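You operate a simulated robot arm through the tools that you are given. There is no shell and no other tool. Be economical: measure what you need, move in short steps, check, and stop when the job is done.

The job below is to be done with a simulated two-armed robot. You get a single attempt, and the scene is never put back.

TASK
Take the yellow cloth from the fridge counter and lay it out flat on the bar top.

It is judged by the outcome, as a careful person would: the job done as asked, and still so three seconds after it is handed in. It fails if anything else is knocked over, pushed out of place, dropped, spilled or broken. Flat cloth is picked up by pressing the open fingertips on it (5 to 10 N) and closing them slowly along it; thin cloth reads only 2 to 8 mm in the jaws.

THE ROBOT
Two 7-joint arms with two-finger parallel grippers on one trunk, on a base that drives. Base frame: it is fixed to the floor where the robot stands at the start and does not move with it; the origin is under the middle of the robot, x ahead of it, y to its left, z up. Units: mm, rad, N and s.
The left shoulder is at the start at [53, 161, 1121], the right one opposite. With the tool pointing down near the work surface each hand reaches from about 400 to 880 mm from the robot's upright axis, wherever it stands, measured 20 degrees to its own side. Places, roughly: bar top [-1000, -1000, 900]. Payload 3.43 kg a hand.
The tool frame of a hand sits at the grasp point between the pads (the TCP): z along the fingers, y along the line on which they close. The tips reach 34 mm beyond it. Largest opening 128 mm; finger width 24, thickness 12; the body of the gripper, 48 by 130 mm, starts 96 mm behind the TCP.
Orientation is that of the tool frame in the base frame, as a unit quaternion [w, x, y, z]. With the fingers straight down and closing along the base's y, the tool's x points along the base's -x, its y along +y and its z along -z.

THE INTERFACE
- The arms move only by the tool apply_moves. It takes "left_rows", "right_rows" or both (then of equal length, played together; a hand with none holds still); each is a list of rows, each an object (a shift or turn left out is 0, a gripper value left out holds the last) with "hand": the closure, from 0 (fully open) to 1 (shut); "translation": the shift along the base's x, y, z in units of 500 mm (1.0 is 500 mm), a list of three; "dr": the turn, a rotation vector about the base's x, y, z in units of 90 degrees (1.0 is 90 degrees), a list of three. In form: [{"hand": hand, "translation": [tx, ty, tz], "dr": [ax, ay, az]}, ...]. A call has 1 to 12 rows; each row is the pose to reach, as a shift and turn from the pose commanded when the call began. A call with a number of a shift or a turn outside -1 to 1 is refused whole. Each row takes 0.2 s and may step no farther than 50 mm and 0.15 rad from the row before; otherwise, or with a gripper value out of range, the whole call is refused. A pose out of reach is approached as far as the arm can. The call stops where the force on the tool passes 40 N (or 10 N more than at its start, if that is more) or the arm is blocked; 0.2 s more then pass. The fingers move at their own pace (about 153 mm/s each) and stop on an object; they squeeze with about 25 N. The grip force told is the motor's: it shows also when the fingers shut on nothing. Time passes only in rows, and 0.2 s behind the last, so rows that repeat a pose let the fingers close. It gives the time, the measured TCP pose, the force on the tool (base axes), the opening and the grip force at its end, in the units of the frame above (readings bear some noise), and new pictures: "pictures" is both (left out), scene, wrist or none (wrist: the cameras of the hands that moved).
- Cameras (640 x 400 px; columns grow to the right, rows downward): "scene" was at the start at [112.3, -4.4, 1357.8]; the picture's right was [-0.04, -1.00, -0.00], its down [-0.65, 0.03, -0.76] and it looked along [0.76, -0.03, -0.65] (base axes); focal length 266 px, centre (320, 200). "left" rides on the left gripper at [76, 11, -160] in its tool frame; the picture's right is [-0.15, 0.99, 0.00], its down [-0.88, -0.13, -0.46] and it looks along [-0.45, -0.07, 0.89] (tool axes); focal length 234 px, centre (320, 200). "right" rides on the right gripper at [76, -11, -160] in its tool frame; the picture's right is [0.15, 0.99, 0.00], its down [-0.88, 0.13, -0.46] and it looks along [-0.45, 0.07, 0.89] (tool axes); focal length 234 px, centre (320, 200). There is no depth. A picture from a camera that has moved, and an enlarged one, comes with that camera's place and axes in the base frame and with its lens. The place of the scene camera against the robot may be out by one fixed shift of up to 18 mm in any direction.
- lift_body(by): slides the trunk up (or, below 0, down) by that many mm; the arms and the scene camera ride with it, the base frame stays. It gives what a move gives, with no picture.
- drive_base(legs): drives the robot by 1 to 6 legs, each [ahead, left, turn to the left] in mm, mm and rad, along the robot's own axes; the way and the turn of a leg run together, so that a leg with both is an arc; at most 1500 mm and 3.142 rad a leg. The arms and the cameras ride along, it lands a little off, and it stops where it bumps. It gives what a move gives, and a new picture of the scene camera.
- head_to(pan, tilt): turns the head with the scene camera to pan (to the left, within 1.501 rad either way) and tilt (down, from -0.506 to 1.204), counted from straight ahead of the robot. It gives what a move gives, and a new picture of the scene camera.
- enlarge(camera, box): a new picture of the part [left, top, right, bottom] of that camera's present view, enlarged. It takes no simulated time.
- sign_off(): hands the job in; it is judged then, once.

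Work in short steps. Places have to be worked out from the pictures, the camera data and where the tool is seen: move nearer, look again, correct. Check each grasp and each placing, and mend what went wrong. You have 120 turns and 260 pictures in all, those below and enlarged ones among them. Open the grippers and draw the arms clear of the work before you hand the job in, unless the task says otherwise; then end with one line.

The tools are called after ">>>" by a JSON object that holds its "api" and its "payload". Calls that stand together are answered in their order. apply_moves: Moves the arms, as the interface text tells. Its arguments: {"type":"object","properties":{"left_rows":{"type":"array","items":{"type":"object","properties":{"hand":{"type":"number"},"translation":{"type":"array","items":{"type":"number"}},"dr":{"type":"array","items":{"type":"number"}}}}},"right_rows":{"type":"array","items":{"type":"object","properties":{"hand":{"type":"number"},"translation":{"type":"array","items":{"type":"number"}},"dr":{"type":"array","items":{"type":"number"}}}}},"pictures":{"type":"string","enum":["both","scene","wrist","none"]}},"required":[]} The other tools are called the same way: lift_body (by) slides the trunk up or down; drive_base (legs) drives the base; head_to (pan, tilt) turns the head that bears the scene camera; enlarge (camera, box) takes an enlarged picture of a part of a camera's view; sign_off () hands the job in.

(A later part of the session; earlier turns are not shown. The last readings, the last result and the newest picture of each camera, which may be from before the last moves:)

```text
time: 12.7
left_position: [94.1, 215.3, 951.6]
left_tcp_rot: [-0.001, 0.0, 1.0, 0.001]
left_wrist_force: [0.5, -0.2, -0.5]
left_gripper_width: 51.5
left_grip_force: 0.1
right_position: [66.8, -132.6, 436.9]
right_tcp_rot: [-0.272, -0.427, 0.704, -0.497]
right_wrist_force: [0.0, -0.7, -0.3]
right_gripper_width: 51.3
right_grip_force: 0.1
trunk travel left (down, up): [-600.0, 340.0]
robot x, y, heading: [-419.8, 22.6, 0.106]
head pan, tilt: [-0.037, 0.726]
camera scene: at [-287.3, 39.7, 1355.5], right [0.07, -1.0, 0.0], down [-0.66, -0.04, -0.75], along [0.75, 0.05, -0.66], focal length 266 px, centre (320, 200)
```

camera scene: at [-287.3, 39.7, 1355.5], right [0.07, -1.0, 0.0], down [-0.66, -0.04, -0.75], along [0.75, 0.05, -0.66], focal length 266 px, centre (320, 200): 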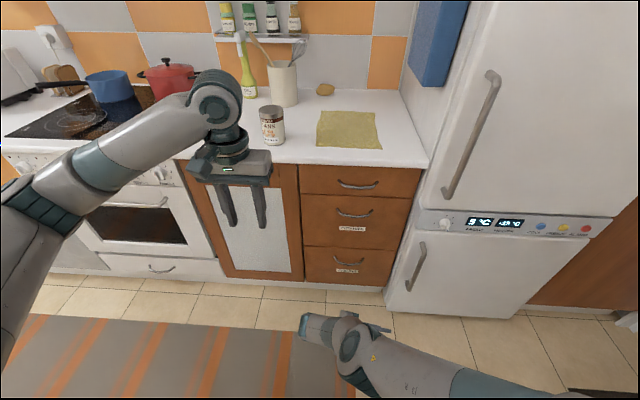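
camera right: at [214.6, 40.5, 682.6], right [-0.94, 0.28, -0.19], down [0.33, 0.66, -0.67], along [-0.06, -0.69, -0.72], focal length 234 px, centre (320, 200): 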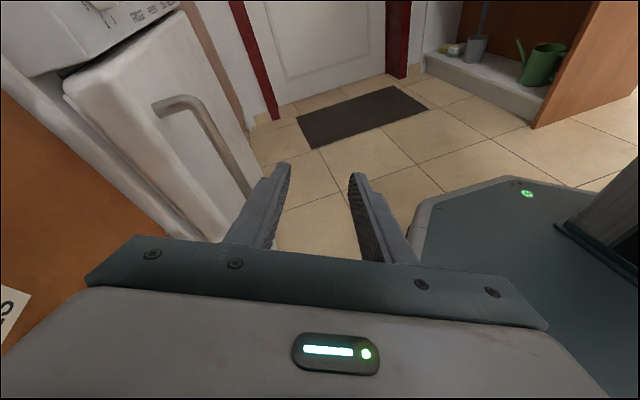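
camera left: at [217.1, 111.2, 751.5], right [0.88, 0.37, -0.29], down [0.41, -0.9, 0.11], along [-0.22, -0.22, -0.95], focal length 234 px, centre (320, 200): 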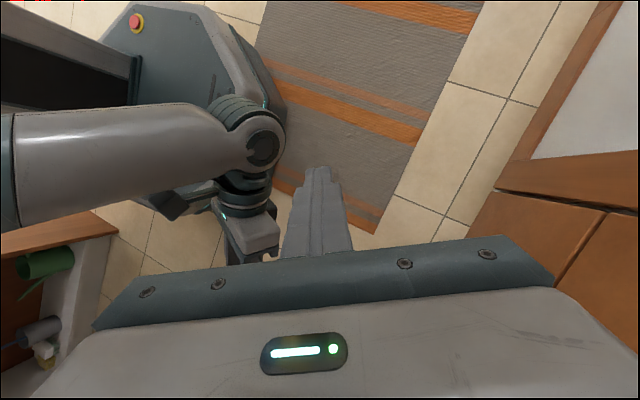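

The left arm obeys perfectly now. I'll bring the right hand up on its own side in the same way.

>>> {"api": "apply_moves", "payload": {"right_rows": [{"translation": [0.0, -0.02, 0.07], "dr": [0.0, 0.0, 0.0]}, {"translation": [0.0, -0.05, 0.15], "dr": [0.064, -0.035, -0.055]}, {"translation": [0.0, -0.08, 0.23], "dr": [0.128, -0.07, -0.11]}, {"translation": [0.0, -0.1, 0.31], "dr": [0.192, -0.105, -0.165]}, {"translation": [0.0, -0.12, 0.39], "dr": [0.256, -0.14, -0.22]}, {"translation": [0.0, -0.14, 0.47], "dr": [0.32, -0.175, -0.275]}, {"translation": [0.0, -0.14, 0.55], "dr": [0.384, -0.21, -0.33]}, {"translation": [0.0, -0.12, 0.63], "dr": [0.448, -0.245, -0.385]}, {"translation": [0.0, -0.1, 0.71], "dr": [0.512, -0.28, -0.44]}, {"translation": [0.0, -0.08, 0.79], "dr": [0.576, -0.315, -0.495]}, {"translation": [0.0, -0.08, 0.87], "dr": [0.64, -0.35, -0.55]}, {"translation": [0.0, -0.08, 0.95], "dr": [0.703, -0.385, -0.604]}], "pictures": "scene"}}

```text
time: 15.3
left_position: [93.0, 215.4, 951.7]
left_tcp_rot: [-0.001, 0.001, 1.0, 0.003]
left_wrist_force: [0.4, 0.2, -0.1]
left_gripper_width: 51.5
left_grip_force: 0.1
right_position: [65.3, -169.5, 913.1]
right_tcp_rot: [0.003, -0.002, 1.0, 0.001]
right_wrist_force: [-0.2, -0.4, 0.6]
right_gripper_width: 51.1
right_grip_force: 0.0
trunk travel left (down, up): [-600.0, 340.0]
robot x, y, heading: [-417.0, 22.9, 0.104]
head pan, tilt: [-0.037, 0.726]
camera scene: at [-287.6, 38.5, 1355.6], right [0.07, -1.0, 0.0], down [-0.66, -0.04, -0.75], along [0.75, 0.05, -0.66], focal length 266 px, centre (320, 200)
```

scene: 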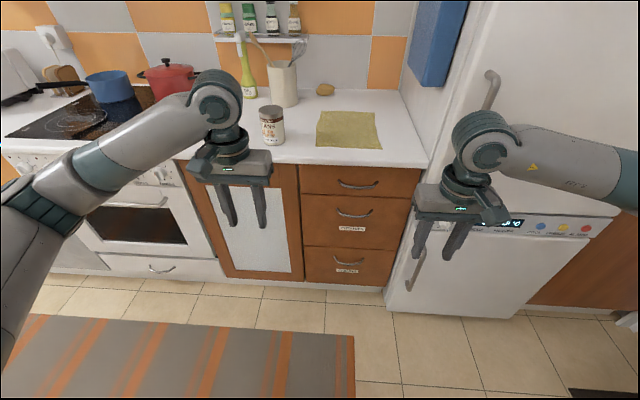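

Both arms are restored. Before returning to the cloth, I'll take a look toward the bar to plan the laying.

>>> {"api": "head_to", "payload": {"pan": -1.5, "tilt": 0.45}}

```text
time: 16.9
left_position: [94.5, 215.9, 950.0]
left_tcp_rot: [-0.001, 0.002, 1.0, 0.001]
left_wrist_force: [0.5, 0.8, -0.3]
left_gripper_width: 51.6
left_grip_force: 0.1
right_position: [65.8, -169.0, 911.7]
right_tcp_rot: [0.001, -0.002, 1.0, 0.0]
right_wrist_force: [-0.5, -0.2, 0.2]
right_gripper_width: 51.2
right_grip_force: 0.0
trunk travel left (down, up): [-600.0, 340.0]
robot x, y, heading: [-417.8, 21.9, 0.104]
head pan, tilt: [-1.499, 0.45]
camera scene: at [-354.2, -57.1, 1379.9], right [-0.98, -0.18, 0.0], down [-0.08, 0.43, -0.9], along [0.16, -0.89, -0.44], focal length 266 px, centre (320, 200)
```

scene: 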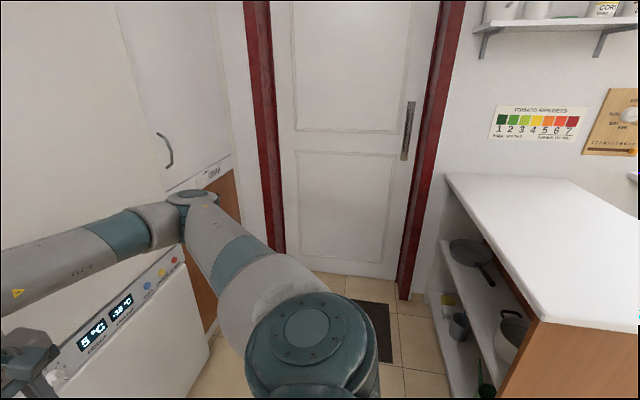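

The bar top is clear: its near edge runs along x ≈ -755 from y -540 to -1444. I'll raise the hands and return to the cloth from further left, angled, so the right elbow stays well away from the fridge handle.

>>> {"api": "apply_moves", "payload": {"left_rows": [{"translation": [0, 0, 0.09]}, {"translation": [0, 0, 0.18]}, {"translation": [0, 0, 0.27]}, {"translation": [0, 0, 0.35]}], "right_rows": [{"translation": [0, 0, 0.09]}, {"translation": [0, 0, 0.18]}, {"translation": [0, 0, 0.27]}, {"translation": [0, 0, 0.36]}], "pictures": "none"}}

>>> {"api": "head_to", "payload": {"pan": 0.0, "tilt": 0.73}}

>>> {"api": "drive_base", "payload": {"legs": [[0, 400, 0], [0, 0, -0.654]]}}

```text
time: 17.9
left_position: [91.9, 215.1, 1128.4]
left_tcp_rot: [0.0, 0.001, 1.0, 0.001]
left_wrist_force: [-0.5, -0.6, 1.1]
left_gripper_width: 51.3
left_grip_force: 0.0
right_position: [64.4, -170.5, 1092.9]
right_tcp_rot: [0.003, -0.003, 1.0, 0.001]
right_wrist_force: [-0.2, -0.8, 0.2]
right_gripper_width: 51.2
right_grip_force: 0.1
trunk travel left (down, up): [-600.0, 340.0]
robot x, y, heading: [-419.9, 27.3, 0.098]
head pan, tilt: [-1.499, 0.45]
```

```text
time: 19.5
left_position: [93.4, 216.8, 1128.3]
left_tcp_rot: [0.0, 0.001, 1.0, 0.001]
left_wrist_force: [-0.2, -0.7, 0.5]
left_gripper_width: 51.0
left_grip_force: 0.1
right_position: [65.9, -169.5, 1091.2]
right_tcp_rot: [0.003, -0.002, 1.0, 0.0]
right_wrist_force: [0.3, -0.4, -0.2]
right_gripper_width: 51.1
right_grip_force: 0.1
trunk travel left (down, up): [-600.0, 340.0]
robot x, y, heading: [-420.1, 23.9, 0.106]
head pan, tilt: [0.0, 0.73]
camera scene: at [-287.1, 42.0, 1355.2], right [0.1, -0.99, 0.0], down [-0.66, -0.07, -0.75], along [0.74, 0.08, -0.67], focal length 266 px, centre (320, 200)
```

scene: 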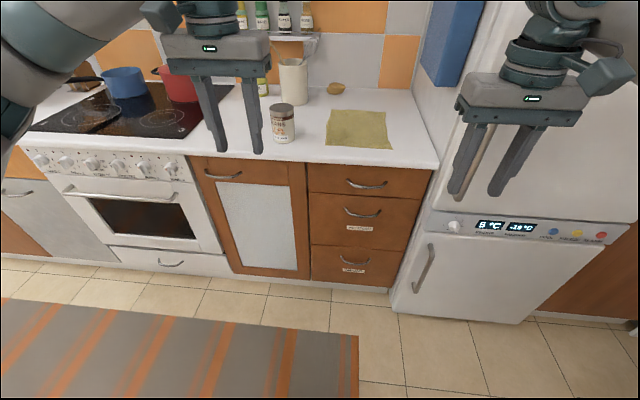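

```text
time: 23.8
left_position: [61.3, 258.9, 1127.8]
left_tcp_rot: [0.0, 0.325, 0.946, 0.002]
left_wrist_force: [0.2, 0.2, 0.5]
left_gripper_width: 50.9
left_grip_force: 0.0
right_position: [-198.5, -28.3, 1092.0]
right_tcp_rot: [0.002, 0.322, 0.947, -0.001]
right_wrist_force: [-0.3, 0.3, 0.2]
right_gripper_width: 51.2
right_grip_force: 0.2
trunk travel left (down, up): [-600.0, 340.0]
robot x, y, heading: [-461.0, 423.6, -0.56]
head pan, tilt: [0.0, 0.73]
camera scene: at [-348.0, 355.7, 1355.2], right [-0.53, -0.85, 0.0], down [-0.57, 0.35, -0.75], along [0.63, -0.39, -0.67], focal length 266 px, centre (320, 200)
```

scene: 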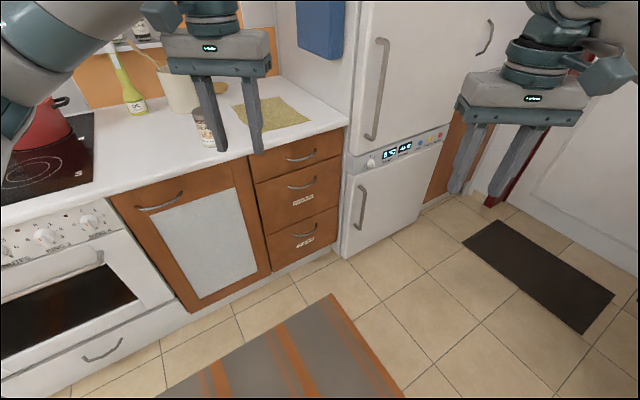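

Geometry checks: the fridge handle is near (338, -300) and the cloth's near edge around x 480. I'll drive along +x to stand near (10, 400), with the hands high above the counter.

>>> {"api": "drive_base", "payload": {"legs": [[206, 115, 0], [206, 115, 0]]}}

```text
time: 26.9
left_position: [531.7, 234.7, 1127.9]
left_tcp_rot: [0.001, 0.327, 0.945, 0.001]
left_wrist_force: [0.6, -0.3, 0.3]
left_gripper_width: 51.2
left_grip_force: 0.1
right_position: [270.9, -51.5, 1090.9]
right_tcp_rot: [0.002, 0.324, 0.946, 0.0]
right_wrist_force: [0.0, 0.5, -0.5]
right_gripper_width: 51.1
right_grip_force: 0.1
trunk travel left (down, up): [-600.0, 340.0]
robot x, y, heading: [7.2, 403.2, -0.559]
head pan, tilt: [0.0, 0.73]
camera scene: at [122.4, 332.6, 1355.2], right [-0.53, -0.85, 0.0], down [-0.56, 0.35, -0.75], along [0.63, -0.4, -0.67], focal length 266 px, centre (320, 200)
```

scene: 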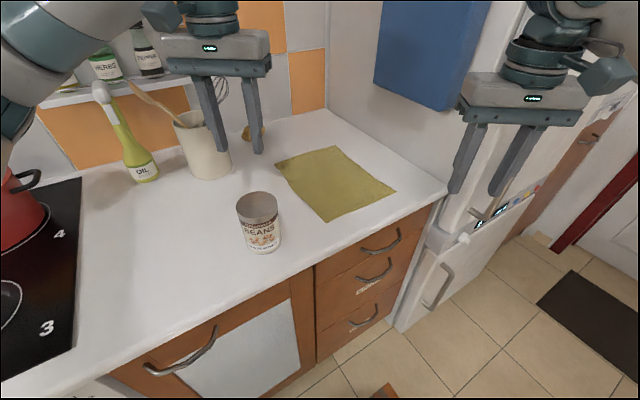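

Comparing views, the counter top is really near z ≈ 900. That puts the near corners at about A (477, 87) and B (476, -133). I'll move the hands above them, squared up with fingers closing along y, and still high.

>>> {"api": "apply_moves", "payload": {"left_rows": [{"hand": 0.6, "translation": [-0.02, -0.06, 0], "dr": [0, 0, 0.08]}, {"translation": [-0.04, -0.12, 0], "dr": [0, 0, 0.16]}, {"translation": [-0.06, -0.18, 0], "dr": [0, 0, 0.24]}, {"translation": [-0.08, -0.25, 0], "dr": [0, 0, 0.32]}, {"translation": [-0.08, -0.31, -0.06], "dr": [0, 0, 0.4]}, {"translation": [-0.08, -0.31, -0.14], "dr": [0, 0, 0.422]}, {"translation": [-0.08, -0.31, -0.2], "dr": [0, 0, 0.422]}], "right_rows": [{"hand": 0.6, "translation": [0.06, -0.02, 0], "dr": [0, 0, 0.08]}, {"translation": [0.12, -0.04, 0], "dr": [0, 0, 0.16]}, {"translation": [0.18, -0.06, 0], "dr": [0, 0, 0.24]}, {"translation": [0.25, -0.08, 0], "dr": [0, 0, 0.32]}, {"translation": [0.32, -0.1, 0], "dr": [0, 0, 0.4]}, {"translation": [0.38, -0.12, -0.05], "dr": [0, 0, 0.422]}, {"translation": [0.42, -0.12, -0.1], "dr": [0, 0, 0.422]}]}}

```text
time: 28.5
left_position: [490.9, 78.7, 1026.9]
left_tcp_rot: [-0.002, 0.001, 1.0, 0.002]
left_wrist_force: [0.1, -0.1, 0.1]
left_gripper_width: 51.2
left_grip_force: 0.1
right_position: [482.4, -112.3, 1040.3]
right_tcp_rot: [0.002, -0.002, 1.0, 0.0]
right_wrist_force: [1.2, 0.9, 0.4]
right_gripper_width: 51.2
right_grip_force: 0.1
trunk travel left (down, up): [-600.0, 340.0]
robot x, y, heading: [9.4, 402.3, -0.56]
head pan, tilt: [0.0, 0.73]
camera scene: at [123.4, 332.2, 1355.1], right [-0.53, -0.85, 0.0], down [-0.57, 0.35, -0.74], along [0.63, -0.4, -0.67], focal length 266 px, centre (320, 200)
camera right: at [405.1, -122.1, 1199.1], right [-0.15, 0.99, 0.0], down [0.88, 0.13, 0.46], along [0.45, 0.07, -0.89], focal length 234 px, centre (320, 200)
camera left: at [416.6, 90.6, 1187.8], right [0.15, 0.99, 0.0], down [0.88, -0.13, 0.45], along [0.45, -0.07, -0.89], focal length 234 px, centre (320, 200)
```

scene: 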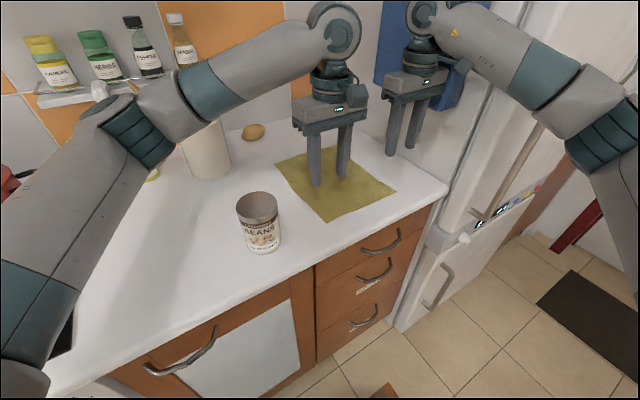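
right: 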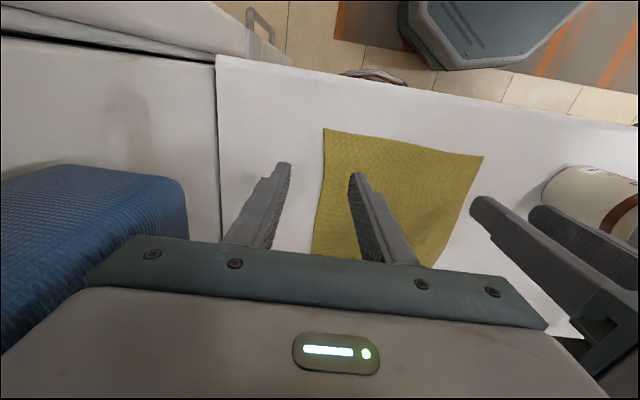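
left: 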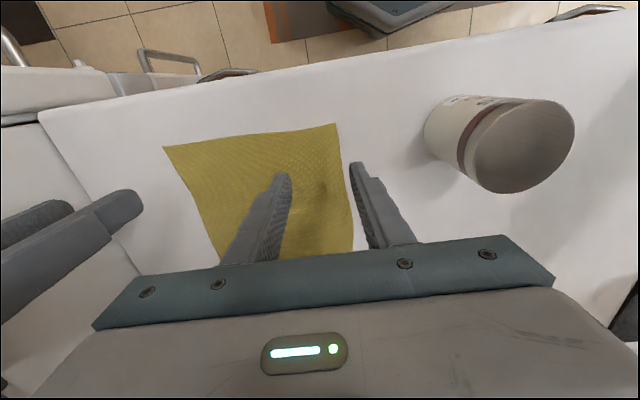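

Both wrist cameras agree on a surface at z ≈ 900, with corners A ≈ (462, 102) and B ≈ (458, -111). I'll narrow the jaws to about 22 mm and bring both hands just above the cloth inside the corners.

>>> {"api": "apply_moves", "payload": {"left_rows": [{"hand": 0.83, "translation": [-0.018, -0.005, -0.05]}, {"translation": [-0.036, -0.01, -0.1]}, {"translation": [-0.036, -0.01, -0.144]}, {"translation": [-0.036, -0.01, -0.144]}], "right_rows": [{"hand": 0.83, "translation": [-0.013, 0.03, -0.06]}, {"translation": [-0.026, 0.058, -0.12]}, {"translation": [-0.026, 0.058, -0.17]}, {"translation": [-0.026, 0.058, -0.17]}]}}

```text
time: 29.5
left_position: [472.9, 75.8, 955.8]
left_tcp_rot: [-0.001, 0.002, 1.0, 0.001]
left_wrist_force: [0.8, 0.2, 1.1]
left_gripper_width: 21.7
left_grip_force: 0.2
right_position: [467.7, -82.3, 957.2]
right_tcp_rot: [0.003, -0.002, 1.0, 0.0]
right_wrist_force: [-0.6, 0.1, 0.2]
right_gripper_width: 21.7
right_grip_force: 0.0
trunk travel left (down, up): [-600.0, 340.0]
robot x, y, heading: [7.5, 401.3, -0.562]
head pan, tilt: [0.0, 0.73]
camera scene: at [121.9, 332.9, 1355.2], right [-0.53, -0.85, 0.0], down [-0.56, 0.35, -0.75], along [0.63, -0.4, -0.67], focal length 266 px, centre (320, 200)
camera right: at [391.4, -92.1, 1115.9], right [-0.15, 0.99, 0.0], down [0.88, 0.13, 0.46], along [0.45, 0.07, -0.89], focal length 234 px, centre (320, 200)
camera left: at [397.7, 86.9, 1116.7], right [0.15, 0.99, 0.0], down [0.88, -0.13, 0.45], along [0.45, -0.07, -0.89], focal length 234 px, centre (320, 200)
```

scene: 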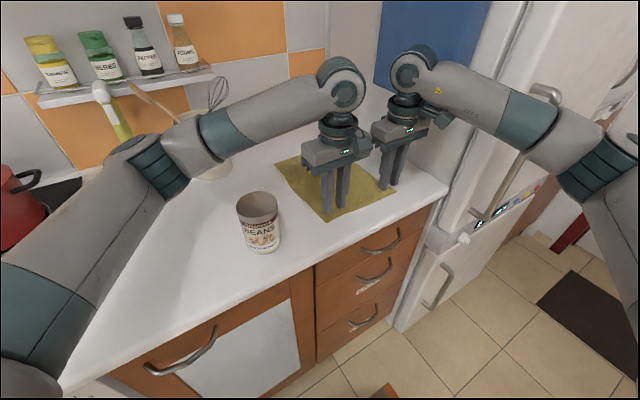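
right: 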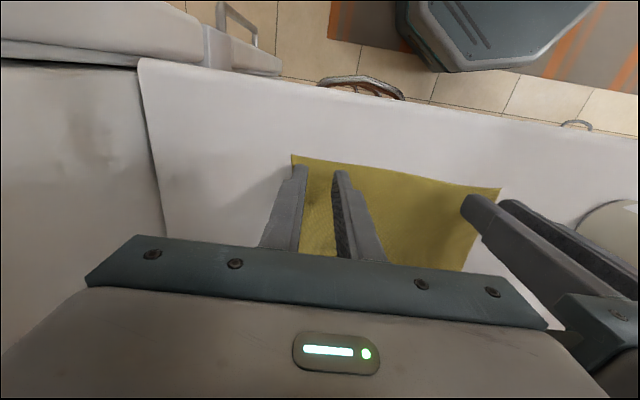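
left: 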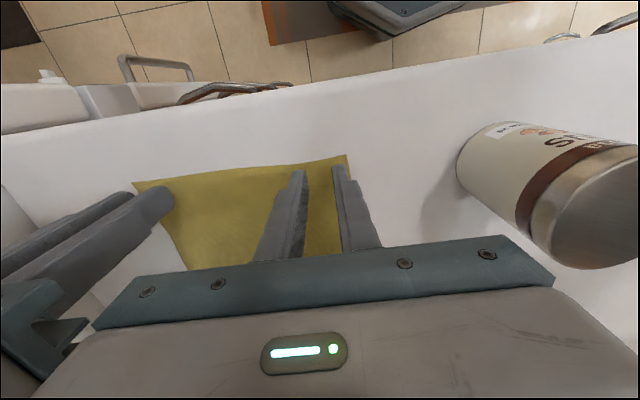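

The corners are confirmed at A (464, 102) and B (458, -109). I'll nudge both hands 3 mm inward and lower gently to about contact height.

>>> {"api": "apply_moves", "payload": {"left_rows": [{"translation": [0, -0.006, -0.02]}, {"translation": [0, -0.006, -0.03]}, {"translation": [0, -0.006, -0.036]}, {"translation": [0, -0.006, -0.04]}], "right_rows": [{"translation": [0.004, 0.006, -0.02]}, {"translation": [0.004, 0.006, -0.03]}, {"translation": [0.004, 0.006, -0.038]}, {"translation": [0.004, 0.006, -0.042]}], "pictures": "none"}}

```text
time: 30.5
left_position: [473.2, 71.3, 936.4]
left_tcp_rot: [0.0, 0.002, 1.0, 0.001]
left_wrist_force: [0.6, -0.9, 0.7]
left_gripper_width: 21.7
left_grip_force: 0.1
right_position: [469.9, -78.8, 936.4]
right_tcp_rot: [0.003, -0.002, 1.0, 0.0]
right_wrist_force: [0.2, 0.2, 0.4]
right_gripper_width: 21.8
right_grip_force: 0.0
trunk travel left (down, up): [-600.0, 340.0]
robot x, y, heading: [9.4, 401.7, -0.559]
head pan, tilt: [0.0, 0.73]
```

No contact at TCP z 936. I'll lower in 1 mm steps.

>>> {"api": "apply_moves", "payload": {"left_rows": [{"translation": [0, 0, -0.002]}, {"translation": [0, 0, -0.004]}, {"translation": [0, 0, -0.006]}], "right_rows": [{"translation": [0, 0, -0.002]}, {"translation": [0, 0, -0.004]}, {"translation": [0, 0, -0.006]}], "pictures": "none"}}

```text
time: 31.3
left_position: [471.9, 71.9, 935.4]
left_tcp_rot: [0.0, 0.002, 1.0, 0.0]
left_wrist_force: [4.5, -2.1, 19.5]
left_gripper_width: 21.9
left_grip_force: 0.1
right_position: [469.3, -78.8, 935.7]
right_tcp_rot: [0.004, -0.002, 1.0, 0.0]
right_wrist_force: [3.1, -1.5, 12.4]
right_gripper_width: 21.9
right_grip_force: 0.1
trunk travel left (down, up): [-600.0, 340.0]
robot x, y, heading: [10.2, 400.1, -0.561]
head pan, tilt: [0.0, 0.73]
```

Contact, but a bit firm (19 and 12 N). I'll ease to about 7 N and close slowly along the cloth.

>>> {"api": "apply_moves", "payload": {"left_rows": [{"hand": 0.83, "translation": [0, 0, 0.0022]}, {"hand": 0.86, "translation": [0, 0, 0.0024]}, {"hand": 0.89, "translation": [0, 0, 0.0024]}, {"hand": 0.92, "translation": [0, 0, 0.0024]}, {"hand": 0.95, "translation": [0, 0, 0.0024]}, {"hand": 0.98, "translation": [0, 0, 0.0024]}, {"hand": 1.0, "translation": [0, 0, 0.0024]}, {"hand": 1.0, "translation": [0, 0, 0.0024]}], "right_rows": [{"hand": 0.83, "translation": [0, 0, 0.001]}, {"hand": 0.86, "translation": [0, 0, 0.001]}, {"hand": 0.89, "translation": [0, 0, 0.001]}, {"hand": 0.92, "translation": [0, 0, 0.001]}, {"hand": 0.95, "translation": [0, 0, 0.001]}, {"hand": 0.98, "translation": [0, 0, 0.001]}, {"hand": 1.0, "translation": [0, 0, 0.001]}, {"hand": 1.0, "translation": [0, 0, 0.001]}]}}

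```text
time: 33.1
left_position: [471.3, 72.5, 935.6]
left_tcp_rot: [0.0, 0.002, 1.0, 0.001]
left_wrist_force: [-1.7, -0.9, 13.2]
left_gripper_width: 0.3
left_grip_force: 25.3
right_position: [467.6, -79.0, 935.5]
right_tcp_rot: [0.003, -0.002, 1.0, -0.001]
right_wrist_force: [-1.1, 0.1, 16.7]
right_gripper_width: 0.2
right_grip_force: 24.9
trunk travel left (down, up): [-600.0, 340.0]
robot x, y, heading: [9.6, 404.3, -0.56]
head pan, tilt: [0.0, 0.73]
camera scene: at [119.6, 334.8, 1355.6], right [-0.53, -0.85, 0.0], down [-0.56, 0.35, -0.75], along [0.63, -0.4, -0.66], focal length 266 px, centre (320, 200)
camera right: at [391.0, -87.6, 1094.2], right [-0.15, 0.99, 0.0], down [0.88, 0.13, 0.46], along [0.46, 0.07, -0.89], focal length 234 px, centre (320, 200)
camera left: at [395.9, 85.2, 1095.9], right [0.15, 0.99, 0.0], down [0.88, -0.13, 0.46], along [0.45, -0.07, -0.89], focal length 234 px, centre (320, 200)
```

scene: 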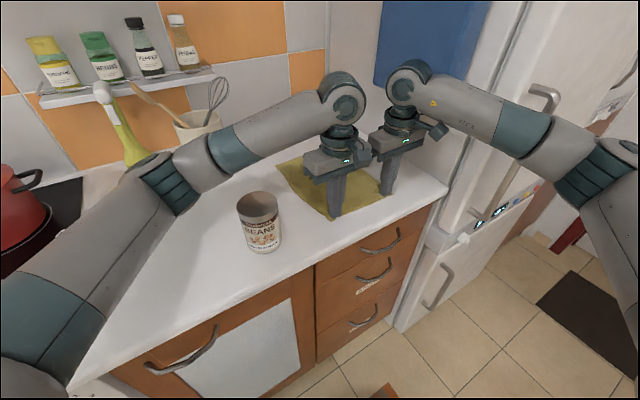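
right: 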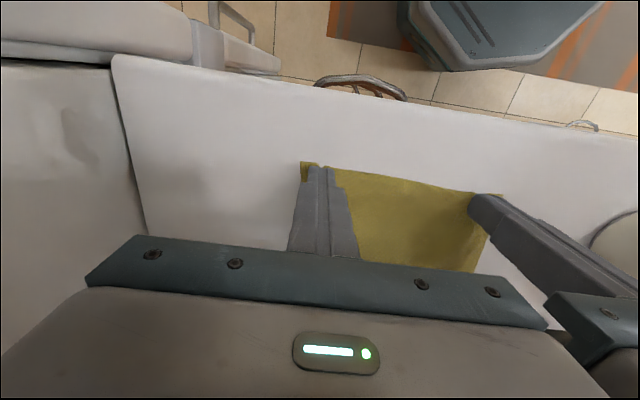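
left: 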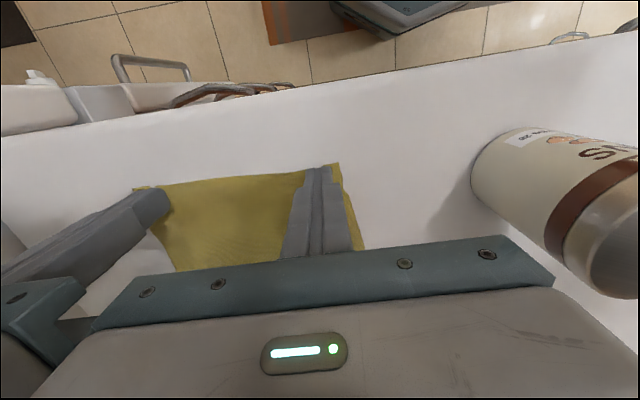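

Both jaws read about 0 mm, so the cloth wasn't caught; the gap was too narrow to let it buckle. I'll lift slightly, turn both grippers 90° so they close along x, which also leaves room to work at the true corners, and open to about 44 mm.

>>> {"api": "apply_moves", "payload": {"left_rows": [{"hand": 0.83, "translation": [0, 0, 0.04]}, {"hand": 0.655, "translation": [0.02, 0.01, 0.09], "dr": [0, 0, -0.09]}, {"translation": [0.04, 0.02, 0.09], "dr": [0, 0, -0.18]}, {"translation": [0.054, 0.027, 0.09], "dr": [0, 0, -0.27]}, {"translation": [0.054, 0.027, 0.09], "dr": [0, 0, -0.36]}, {"translation": [0.054, 0.027, 0.09], "dr": [0, 0, -0.45]}, {"translation": [0.054, 0.027, 0.09], "dr": [0, 0, -0.54]}, {"translation": [0.054, 0.027, 0.09], "dr": [0, 0, -0.63]}, {"translation": [0.054, 0.027, 0.09], "dr": [0, 0, -0.72]}, {"translation": [0.054, 0.027, 0.09], "dr": [0, 0, -0.81]}, {"translation": [0.054, 0.027, 0.09], "dr": [0, 0, -0.9]}, {"translation": [0.054, 0.027, 0.09], "dr": [0, 0, -0.99]}], "right_rows": [{"hand": 0.83, "translation": [0, 0, 0.04]}, {"hand": 0.655, "translation": [0.02, -0.01, 0.09], "dr": [0, 0, -0.09]}, {"translation": [0.04, -0.02, 0.09], "dr": [0, 0, -0.18]}, {"translation": [0.052, -0.028, 0.09], "dr": [0, 0, -0.27]}, {"translation": [0.052, -0.028, 0.09], "dr": [0, 0, -0.36]}, {"translation": [0.052, -0.028, 0.09], "dr": [0, 0, -0.45]}, {"translation": [0.052, -0.028, 0.09], "dr": [0, 0, -0.54]}, {"translation": [0.052, -0.028, 0.09], "dr": [0, 0, -0.63]}, {"translation": [0.052, -0.028, 0.09], "dr": [0, 0, -0.72]}, {"translation": [0.052, -0.028, 0.09], "dr": [0, 0, -0.81]}, {"translation": [0.052, -0.028, 0.09], "dr": [0, 0, -0.9]}, {"translation": [0.052, -0.028, 0.09], "dr": [0, 0, -0.99]}]}}

```text
time: 35.7
left_position: [499.6, 85.7, 978.1]
left_tcp_rot: [0.0, 0.704, 0.71, 0.001]
left_wrist_force: [-0.4, 0.3, 0.6]
left_gripper_width: 44.4
left_grip_force: 0.0
right_position: [495.2, -94.2, 978.9]
right_tcp_rot: [0.002, 0.701, 0.713, -0.002]
right_wrist_force: [0.8, 1.0, -0.1]
right_gripper_width: 44.5
right_grip_force: 0.1
trunk travel left (down, up): [-600.0, 340.0]
robot x, y, heading: [10.9, 403.5, -0.563]
head pan, tilt: [0.0, 0.73]
camera scene: at [122.3, 332.6, 1355.2], right [-0.53, -0.85, 0.0], down [-0.56, 0.35, -0.75], along [0.63, -0.4, -0.67], focal length 266 px, centre (320, 200)
camera right: at [483.4, -15.6, 1137.1], right [0.99, 0.16, 0.0], down [0.15, -0.88, 0.46], along [0.07, -0.45, -0.89], focal length 234 px, centre (320, 200)
camera left: at [510.3, 161.6, 1139.3], right [0.99, -0.14, 0.0], down [-0.12, -0.88, 0.45], along [-0.06, -0.45, -0.89], focal length 234 px, centre (320, 200)
```

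scene: 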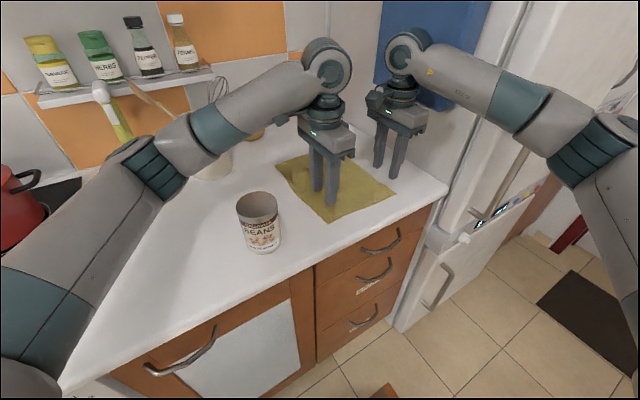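
right: 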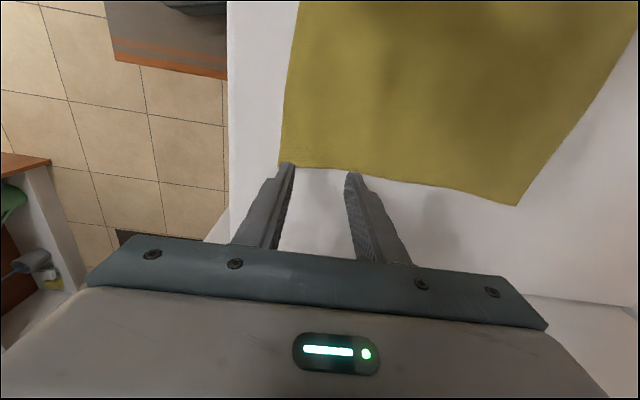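
left: 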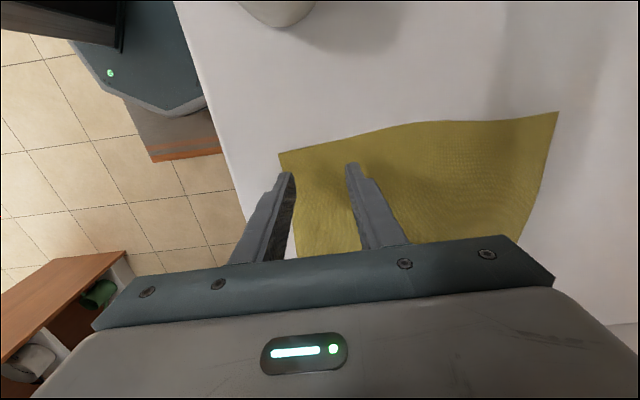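

The cloth edges now sit at y ≈ +102 on the left and y ≈ -97 on the right, which was pulled in slightly. I'll shift the right hand 16 mm inward and lower both to just above the cloth.

>>> {"api": "apply_moves", "payload": {"left_rows": [{"translation": [0, -0.004, -0.03]}, {"translation": [0, -0.004, -0.06]}, {"translation": [0, -0.004, -0.08]}, {"translation": [0, -0.004, -0.085]}, {"translation": [0, -0.004, -0.087]}], "right_rows": [{"translation": [0, 0.03, -0.03]}, {"translation": [0, 0.032, -0.06]}, {"translation": [0, 0.032, -0.08]}, {"translation": [0, 0.032, -0.085]}, {"translation": [0, 0.032, -0.088]}], "pictures": "wrist"}}

```text
time: 36.9
left_position: [499.6, 83.7, 936.5]
left_tcp_rot: [0.0, 0.703, 0.712, 0.002]
left_wrist_force: [0.4, -0.2, 2.1]
left_gripper_width: 44.0
left_grip_force: 0.1
right_position: [497.3, -77.6, 934.5]
right_tcp_rot: [0.002, 0.7, 0.714, -0.002]
right_wrist_force: [1.7, -1.5, 6.3]
right_gripper_width: 44.2
right_grip_force: 0.1
trunk travel left (down, up): [-600.0, 340.0]
robot x, y, heading: [7.9, 403.1, -0.561]
head pan, tilt: [0.0, 0.73]
camera right: at [482.9, 0.7, 1094.3], right [0.99, 0.17, 0.0], down [0.15, -0.88, 0.46], along [0.08, -0.45, -0.89], focal length 234 px, centre (320, 200)
camera left: at [509.8, 160.0, 1096.4], right [0.99, -0.13, 0.0], down [-0.12, -0.88, 0.45], along [-0.06, -0.45, -0.89], focal length 234 px, centre (320, 200)
```

right: 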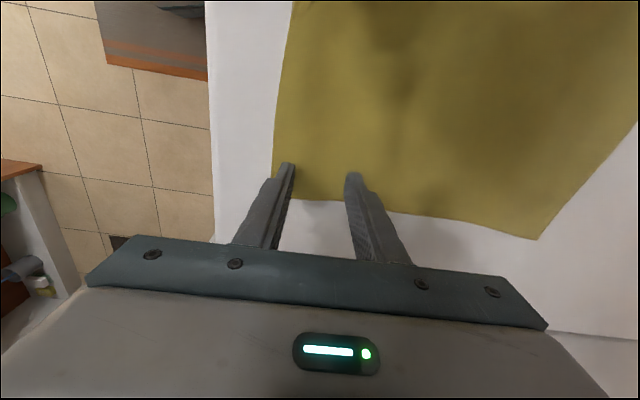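
left: 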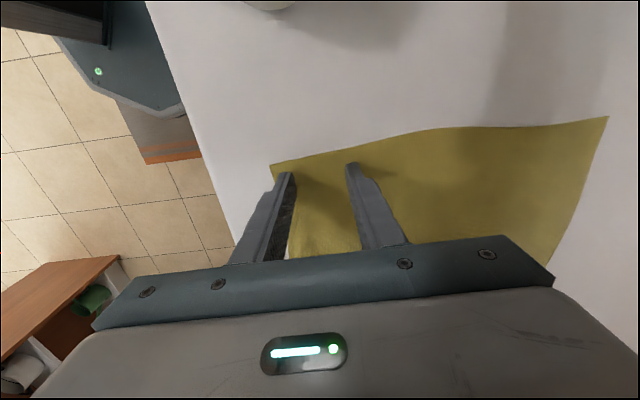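

Fingertips are on the cloth, at 2 and 6 N. I'll press the left slightly more and close both slowly.

>>> {"api": "apply_moves", "payload": {"left_rows": [{"hand": 0.655, "translation": [0, 0, -0.002]}, {"hand": 0.69, "translation": [0, 0, -0.002]}, {"hand": 0.725, "translation": [0, 0, -0.002]}, {"hand": 0.76, "translation": [0, 0, -0.002]}, {"hand": 0.795, "translation": [0, 0, -0.002]}, {"hand": 0.83, "translation": [0, 0, -0.002]}, {"hand": 0.865, "translation": [0, 0, -0.002]}, {"hand": 0.9, "translation": [0, 0, -0.002]}, {"hand": 0.935, "translation": [0, 0, -0.002]}, {"hand": 0.97, "translation": [0, 0, -0.002]}, {"hand": 1.0, "translation": [0, 0, -0.002]}, {"hand": 1.0, "translation": [0, 0, -0.001]}], "right_rows": [{"hand": 0.655, "translation": [0, 0, -0.0006]}, {"hand": 0.69, "translation": [0, 0, -0.0006]}, {"hand": 0.725, "translation": [0, 0, -0.0006]}, {"hand": 0.76, "translation": [0, 0, -0.0006]}, {"hand": 0.795, "translation": [0, 0, -0.0006]}, {"hand": 0.83, "translation": [0, 0, -0.0006]}, {"hand": 0.865, "translation": [0, 0, -0.0006]}, {"hand": 0.9, "translation": [0, 0, -0.0006]}, {"hand": 0.935, "translation": [0, 0, -0.0006]}, {"hand": 0.97, "translation": [0, 0, -0.0006]}, {"hand": 1.0, "translation": [0, 0, -0.0006]}, {"hand": 1.0, "translation": [0, 0, 0]}]}}

```text
time: 39.5
left_position: [498.1, 83.5, 935.6]
left_tcp_rot: [0.002, 0.703, 0.711, 0.001]
left_wrist_force: [-2.0, -0.5, 9.6]
left_gripper_width: 2.1
left_grip_force: 25.1
right_position: [494.6, -76.6, 935.1]
right_tcp_rot: [0.002, 0.7, 0.714, -0.002]
right_wrist_force: [0.2, 0.7, 8.1]
right_gripper_width: 2.3
right_grip_force: 25.0
trunk travel left (down, up): [-600.0, 340.0]
robot x, y, heading: [7.9, 405.0, -0.563]
head pan, tilt: [0.0, 0.73]
camera scene: at [120.5, 333.9, 1355.4], right [-0.53, -0.85, 0.0], down [-0.56, 0.35, -0.75], along [0.63, -0.4, -0.67], focal length 266 px, centre (320, 200)
camera right: at [481.6, 1.3, 1094.2], right [0.99, 0.17, 0.0], down [0.15, -0.88, 0.46], along [0.08, -0.45, -0.89], focal length 234 px, centre (320, 200)
camera left: at [508.6, 160.8, 1096.0], right [0.99, -0.13, 0.0], down [-0.12, -0.88, 0.45], along [-0.06, -0.45, -0.89], focal length 234 px, centre (320, 200)
```

scene: 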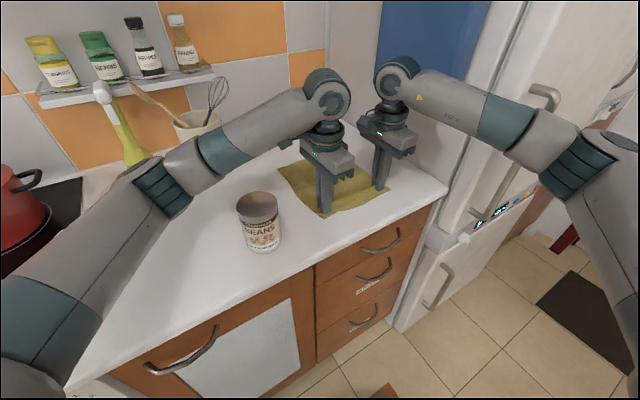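
right: 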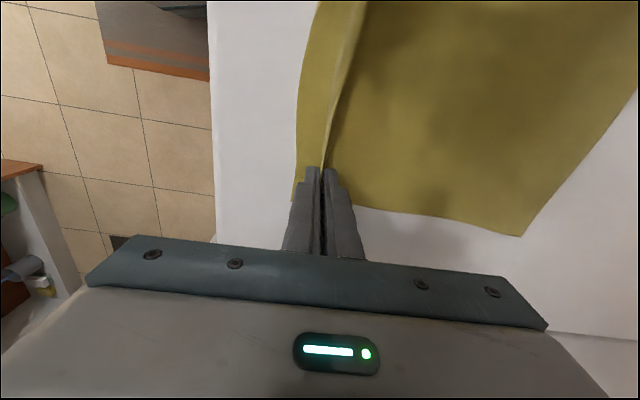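
left: 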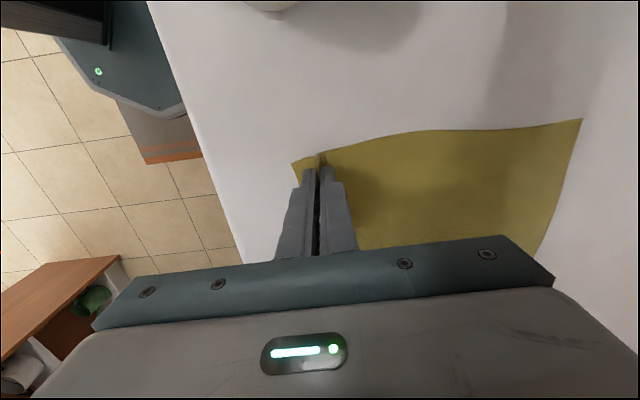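

Both jaws hold a fold of cloth (2.1 and 2.3 mm) with the pinched ridge visible. I'll lift both together.

>>> {"api": "apply_moves", "payload": {"left_rows": [{"translation": [0, 0, 0.04]}, {"translation": [0, 0, 0.1]}, {"translation": [0, 0, 0.16]}, {"translation": [0, 0, 0.22]}], "right_rows": [{"translation": [0, 0, 0.04]}, {"translation": [0, 0, 0.1]}, {"translation": [0, 0, 0.16]}, {"translation": [0, 0, 0.22]}]}}

```text
time: 40.5
left_position: [498.1, 83.8, 1046.1]
left_tcp_rot: [0.001, 0.703, 0.711, 0.002]
left_wrist_force: [-0.5, -0.6, 0.0]
left_gripper_width: 2.5
left_grip_force: 25.4
right_position: [494.7, -75.4, 1045.6]
right_tcp_rot: [0.002, 0.7, 0.714, -0.002]
right_wrist_force: [-0.3, -0.6, 0.2]
right_gripper_width: 2.0
right_grip_force: 25.1
trunk travel left (down, up): [-600.0, 340.0]
robot x, y, heading: [11.8, 402.9, -0.561]
head pan, tilt: [0.0, 0.73]
camera scene: at [121.0, 333.8, 1355.3], right [-0.53, -0.85, 0.0], down [-0.56, 0.35, -0.75], along [0.63, -0.4, -0.67], focal length 266 px, centre (320, 200)
camera right: at [481.6, 1.9, 1204.6], right [0.99, 0.17, 0.0], down [0.15, -0.88, 0.46], along [0.08, -0.45, -0.89], focal length 234 px, centre (320, 200)
camera left: at [509.1, 161.2, 1206.4], right [0.99, -0.13, 0.0], down [-0.12, -0.88, 0.45], along [-0.06, -0.45, -0.89], focal length 234 px, centre (320, 200)
```

scene: 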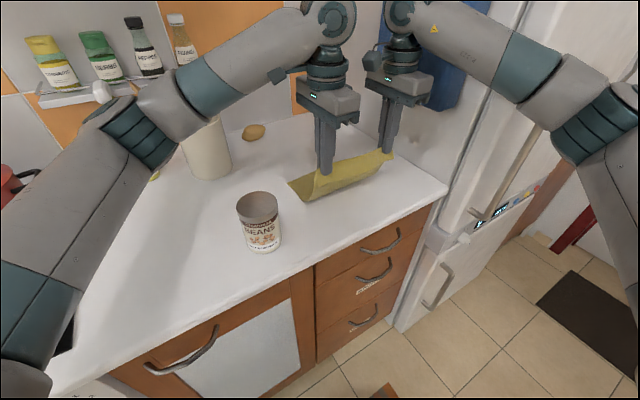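
right: 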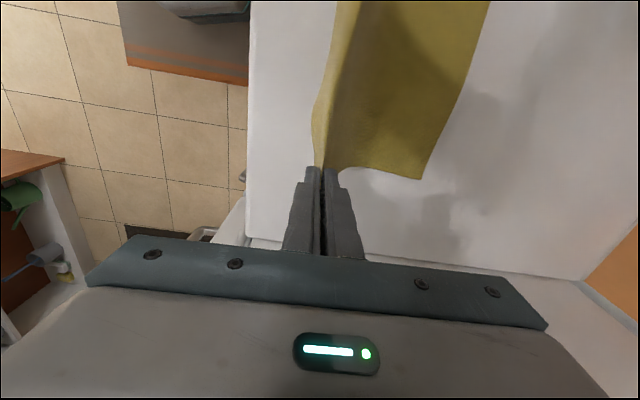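
left: 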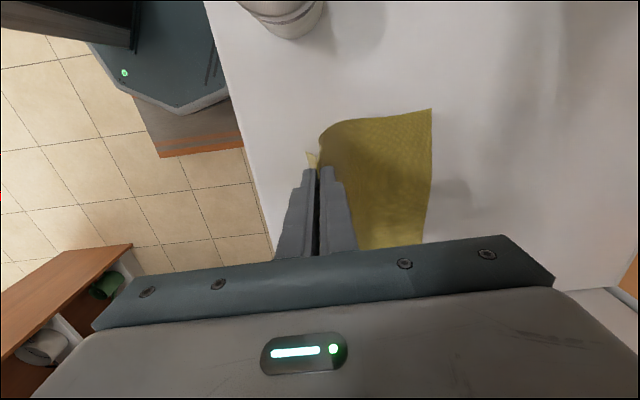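

Both corners come up with the cloth. I'll raise the trunk to lift it fully off the counter.

>>> {"api": "lift_body", "payload": {"by": 200}}

>>> {"api": "head_to", "payload": {"pan": 0.0, "tilt": 0.85}}

```text
time: 42.6
left_position: [499.4, 83.0, 1244.8]
left_tcp_rot: [0.0, 0.703, 0.711, 0.001]
left_wrist_force: [0.2, -0.1, 0.3]
left_gripper_width: 2.5
left_grip_force: 24.3
right_position: [495.8, -78.0, 1245.2]
right_tcp_rot: [0.001, 0.7, 0.714, -0.001]
right_wrist_force: [0.3, 0.8, 0.2]
right_gripper_width: 2.1
right_grip_force: 24.9
trunk travel left (down, up): [-800.0, 140.0]
robot x, y, heading: [9.0, 403.7, -0.561]
head pan, tilt: [0.0, 0.73]
```

```text
time: 43.3
left_position: [499.1, 83.6, 1244.6]
left_tcp_rot: [0.0, 0.703, 0.711, 0.001]
left_wrist_force: [-0.4, -0.9, 0.4]
left_gripper_width: 2.4
left_grip_force: 24.4
right_position: [495.8, -78.7, 1244.4]
right_tcp_rot: [0.001, 0.7, 0.714, -0.001]
right_wrist_force: [0.8, -0.4, -0.4]
right_gripper_width: 2.0
right_grip_force: 25.6
trunk travel left (down, up): [-800.0, 140.0]
robot x, y, heading: [7.6, 401.7, -0.556]
head pan, tilt: [0.0, 0.85]
camera scene: at [117.8, 335.4, 1545.4], right [-0.53, -0.85, 0.0], down [-0.64, 0.4, -0.66], along [0.56, -0.35, -0.75], focal length 266 px, centre (320, 200)
```

scene: 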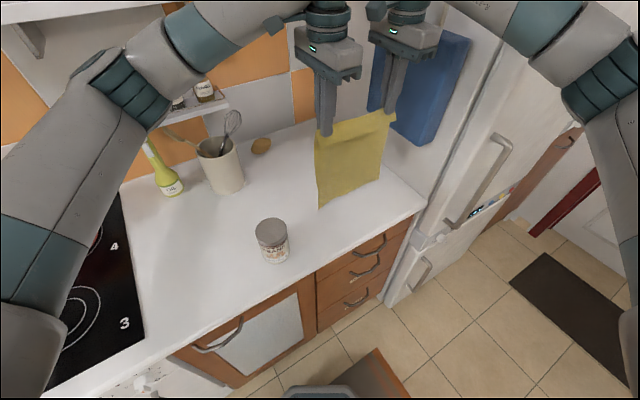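

The cloth hangs flat between the hands and nothing else was touched. I'll back straight out from the counter, then look toward the bar.

>>> {"api": "drive_base", "payload": {"legs": [[-400, -248, 0]]}}

>>> {"api": "head_to", "payload": {"pan": -1.4, "tilt": 0.6}}

```text
time: 46.1
left_position: [28.6, 86.0, 1244.1]
left_tcp_rot: [0.0, 0.704, 0.71, 0.001]
left_wrist_force: [1.0, 0.3, 0.7]
left_gripper_width: 2.7
left_grip_force: 24.6
right_position: [23.9, -75.0, 1244.0]
right_tcp_rot: [0.0, 0.701, 0.713, -0.002]
right_wrist_force: [-0.4, 0.0, -0.6]
right_gripper_width: 2.2
right_grip_force: 25.7
trunk travel left (down, up): [-800.0, 140.0]
robot x, y, heading: [-461.8, 406.7, -0.566]
head pan, tilt: [0.0, 0.85]
camera scene: at [-352.8, 339.2, 1545.3], right [-0.53, -0.85, 0.0], down [-0.64, 0.4, -0.66], along [0.56, -0.35, -0.75], focal length 266 px, centre (320, 200)
```

scene: 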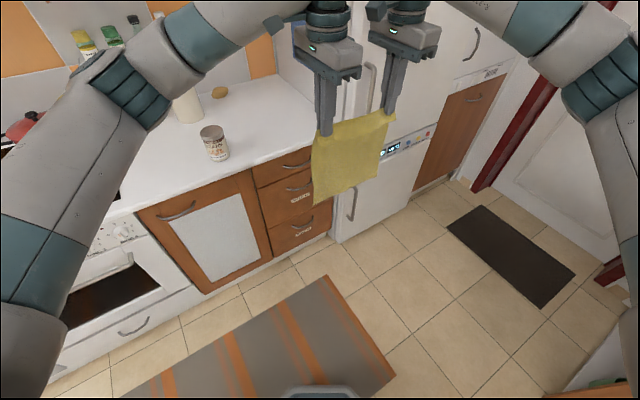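

```text
time: 47.7
left_position: [28.3, 86.6, 1245.1]
left_tcp_rot: [0.0, 0.704, 0.71, 0.002]
left_wrist_force: [0.6, 0.8, 0.2]
left_gripper_width: 2.5
left_grip_force: 24.5
right_position: [22.8, -75.0, 1243.8]
right_tcp_rot: [0.002, 0.7, 0.714, -0.001]
right_wrist_force: [0.5, -0.2, -0.3]
right_gripper_width: 2.3
right_grip_force: 25.0
trunk travel left (down, up): [-800.0, 140.0]
robot x, y, heading: [-463.0, 407.2, -0.566]
head pan, tilt: [-1.4, 0.6]
camera scene: at [-453.6, 299.2, 1566.3], right [-0.92, 0.38, 0.0], down [0.22, 0.52, -0.82], along [-0.31, -0.76, -0.57], focal length 266 px, centre (320, 200)
```

scene: 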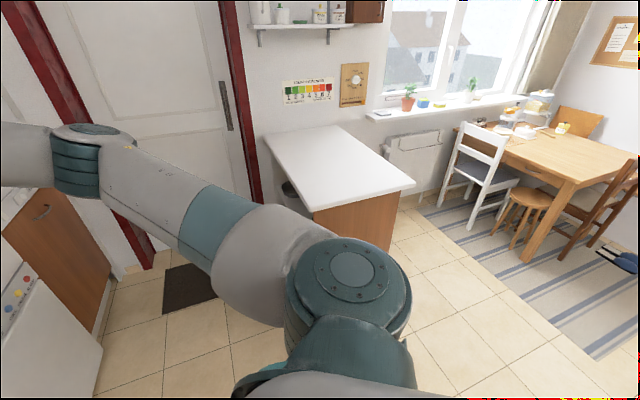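

The bar top is empty, spanning x -1272 to -755 and y -1424 to -524, with free floor at its near end. I'll raise the trunk a bit more, turn right 90° in place, then check before driving to the bar's end.

>>> {"api": "lift_body", "payload": {"by": 60}}

>>> {"api": "head_to", "payload": {"pan": 0.0, "tilt": 0.8}}

>>> {"api": "drive_base", "payload": {"legs": [[0, 0, -0.785], [0, 0, -0.786]]}}

```text
time: 48.7
left_position: [27.4, 85.4, 1303.7]
left_tcp_rot: [0.0, 0.704, 0.71, 0.001]
left_wrist_force: [-0.1, -0.3, -0.2]
left_gripper_width: 2.9
left_grip_force: 24.9
right_position: [22.9, -75.2, 1303.5]
right_tcp_rot: [0.001, 0.701, 0.714, -0.001]
right_wrist_force: [-0.6, -0.2, 0.3]
right_gripper_width: 2.2
right_grip_force: 24.7
trunk travel left (down, up): [-860.0, 80.0]
robot x, y, heading: [-459.1, 404.0, -0.561]
head pan, tilt: [-1.4, 0.6]
```

```text
time: 50.2
left_position: [28.1, 85.5, 1304.2]
left_tcp_rot: [0.001, 0.704, 0.711, 0.002]
left_wrist_force: [0.0, 0.5, 0.1]
left_gripper_width: 2.3
left_grip_force: 24.7
right_position: [22.9, -73.8, 1305.7]
right_tcp_rot: [0.002, 0.701, 0.713, -0.002]
right_wrist_force: [0.5, 0.6, 0.4]
right_gripper_width: 2.4
right_grip_force: 25.2
trunk travel left (down, up): [-860.0, 80.0]
robot x, y, heading: [-461.9, 406.8, -0.555]
head pan, tilt: [0.0, 0.799]
camera scene: at [-351.9, 337.9, 1609.4], right [-0.53, -0.85, 0.0], down [-0.61, 0.38, -0.7], along [0.59, -0.37, -0.72], focal length 266 px, centre (320, 200)
```

scene: 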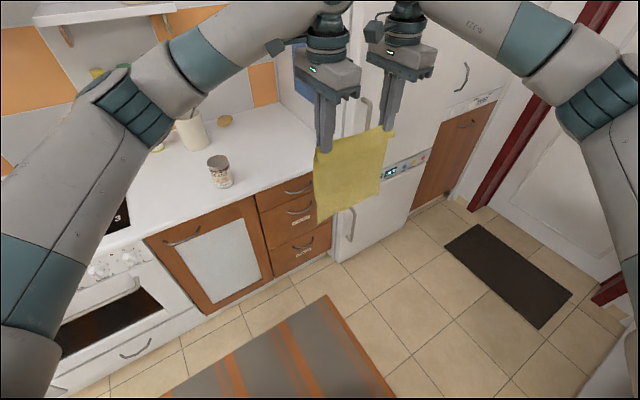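

```text
time: 54.7
left_position: [-783.1, -83.1, 1304.3]
left_tcp_rot: [0.0, 1.0, 0.004, 0.001]
left_wrist_force: [-0.8, -0.7, -0.2]
left_gripper_width: 2.4
left_grip_force: 25.1
right_position: [-944.2, -78.7, 1304.6]
right_tcp_rot: [0.0, 1.0, 0.008, -0.002]
right_wrist_force: [-0.2, -0.4, -0.6]
right_gripper_width: 2.4
right_grip_force: 24.5
trunk travel left (down, up): [-860.0, 80.0]
robot x, y, heading: [-464.6, 405.4, -2.141]
head pan, tilt: [0.0, 0.799]
camera scene: at [-532.5, 296.7, 1609.4], right [-0.84, 0.53, 0.0], down [0.38, 0.61, -0.7], along [-0.37, -0.59, -0.72], focal length 266 px, centre (320, 200)
```

scene: 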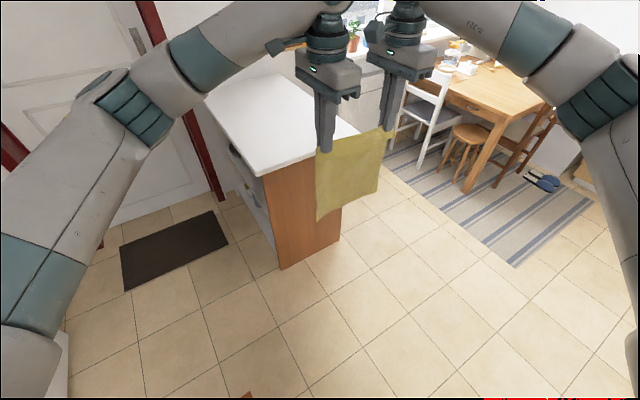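

The bar lies straight ahead of the cloth, and the way is open. I'll drive so the hands end up over the bar, with the base still about 320 mm from its end panel.

>>> {"api": "drive_base", "payload": {"legs": [[296, 98, 0], [297, 98, 0]]}}

```text
time: 58.5
left_position: [-937.9, -688.8, 1305.4]
left_tcp_rot: [0.002, 1.0, 0.004, 0.001]
left_wrist_force: [-0.1, 0.1, 0.1]
left_gripper_width: 2.5
left_grip_force: 24.8
right_position: [-1098.6, -683.1, 1305.8]
right_tcp_rot: [0.002, 1.0, 0.007, -0.002]
right_wrist_force: [0.7, 0.6, 0.1]
right_gripper_width: 2.2
right_grip_force: 25.0
trunk travel left (down, up): [-860.0, 80.0]
robot x, y, heading: [-618.8, -204.4, -2.134]
head pan, tilt: [0.0, 0.799]
camera scene: at [-686.5, -308.5, 1609.7], right [-0.84, 0.54, 0.0], down [0.38, 0.6, -0.7], along [-0.37, -0.59, -0.72], focal length 266 px, centre (320, 200)
```

scene: 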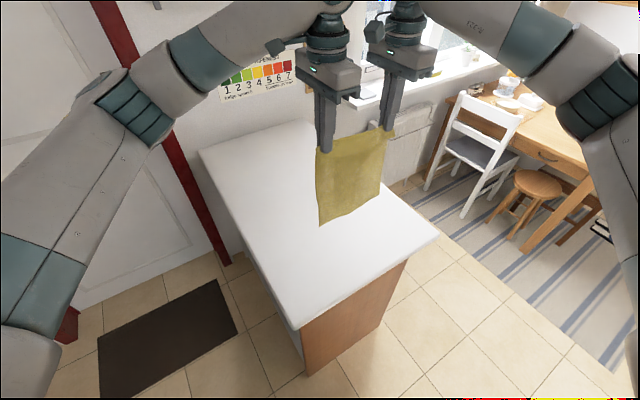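

The hands are centred over the bar (its end is at y ≈ -540). I'll move both forward along -y by 175 mm so there is room to draw the cloth back as it goes down.

>>> {"api": "apply_moves", "payload": {"left_rows": [{"translation": [-0.01, -0.07, 0]}, {"translation": [-0.01, -0.14, 0]}, {"translation": [-0.01, -0.21, 0]}, {"translation": [-0.01, -0.28, 0]}, {"translation": [-0.01, -0.35, 0]}], "right_rows": [{"translation": [-0.01, -0.07, 0]}, {"translation": [-0.01, -0.14, 0]}, {"translation": [-0.01, -0.22, 0]}, {"translation": [-0.01, -0.29, 0]}, {"translation": [-0.01, -0.36, 0]}], "pictures": "scene"}}

>>> {"api": "lift_body", "payload": {"by": -90}}

```text
time: 59.8
left_position: [-940.0, -867.5, 1304.0]
left_tcp_rot: [0.001, 1.0, 0.004, 0.0]
left_wrist_force: [0.3, -0.6, 0.1]
left_gripper_width: 2.6
left_grip_force: 25.1
right_position: [-1096.5, -846.0, 1304.4]
right_tcp_rot: [0.0, 1.0, 0.01, -0.004]
right_wrist_force: [1.2, -0.7, -0.4]
right_gripper_width: 2.1
right_grip_force: 25.3
right hand out of reach, approached as far as the arm can: row 5
trunk travel left (down, up): [-860.0, 80.0]
robot x, y, heading: [-614.4, -203.2, -2.139]
head pan, tilt: [0.0, 0.799]
camera scene: at [-683.7, -313.1, 1609.4], right [-0.84, 0.54, 0.0], down [0.38, 0.61, -0.7], along [-0.37, -0.59, -0.72], focal length 266 px, centre (320, 200)
```

scene: 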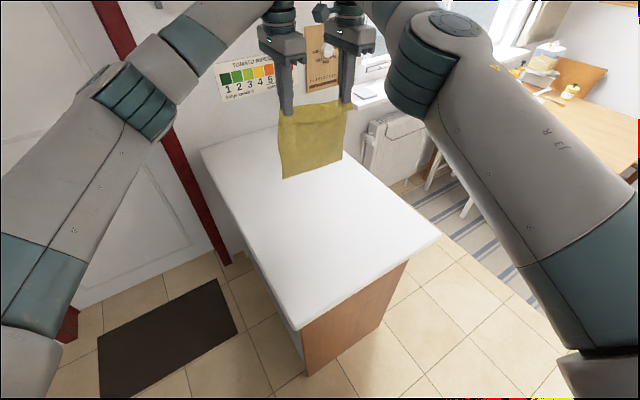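

```text
time: 61.0
left_position: [-943.3, -866.4, 1214.5]
left_tcp_rot: [0.002, 1.0, 0.003, 0.0]
left_wrist_force: [-0.6, 0.7, -0.4]
left_gripper_width: 2.7
left_grip_force: 25.0
right_position: [-1100.8, -843.6, 1214.1]
right_tcp_rot: [0.0, 1.0, 0.007, -0.003]
right_wrist_force: [1.0, -1.0, -0.1]
right_gripper_width: 2.1
right_grip_force: 24.7
trunk travel left (down, up): [-770.0, 170.0]
robot x, y, heading: [-616.0, -203.1, -2.139]
head pan, tilt: [0.0, 0.799]
```

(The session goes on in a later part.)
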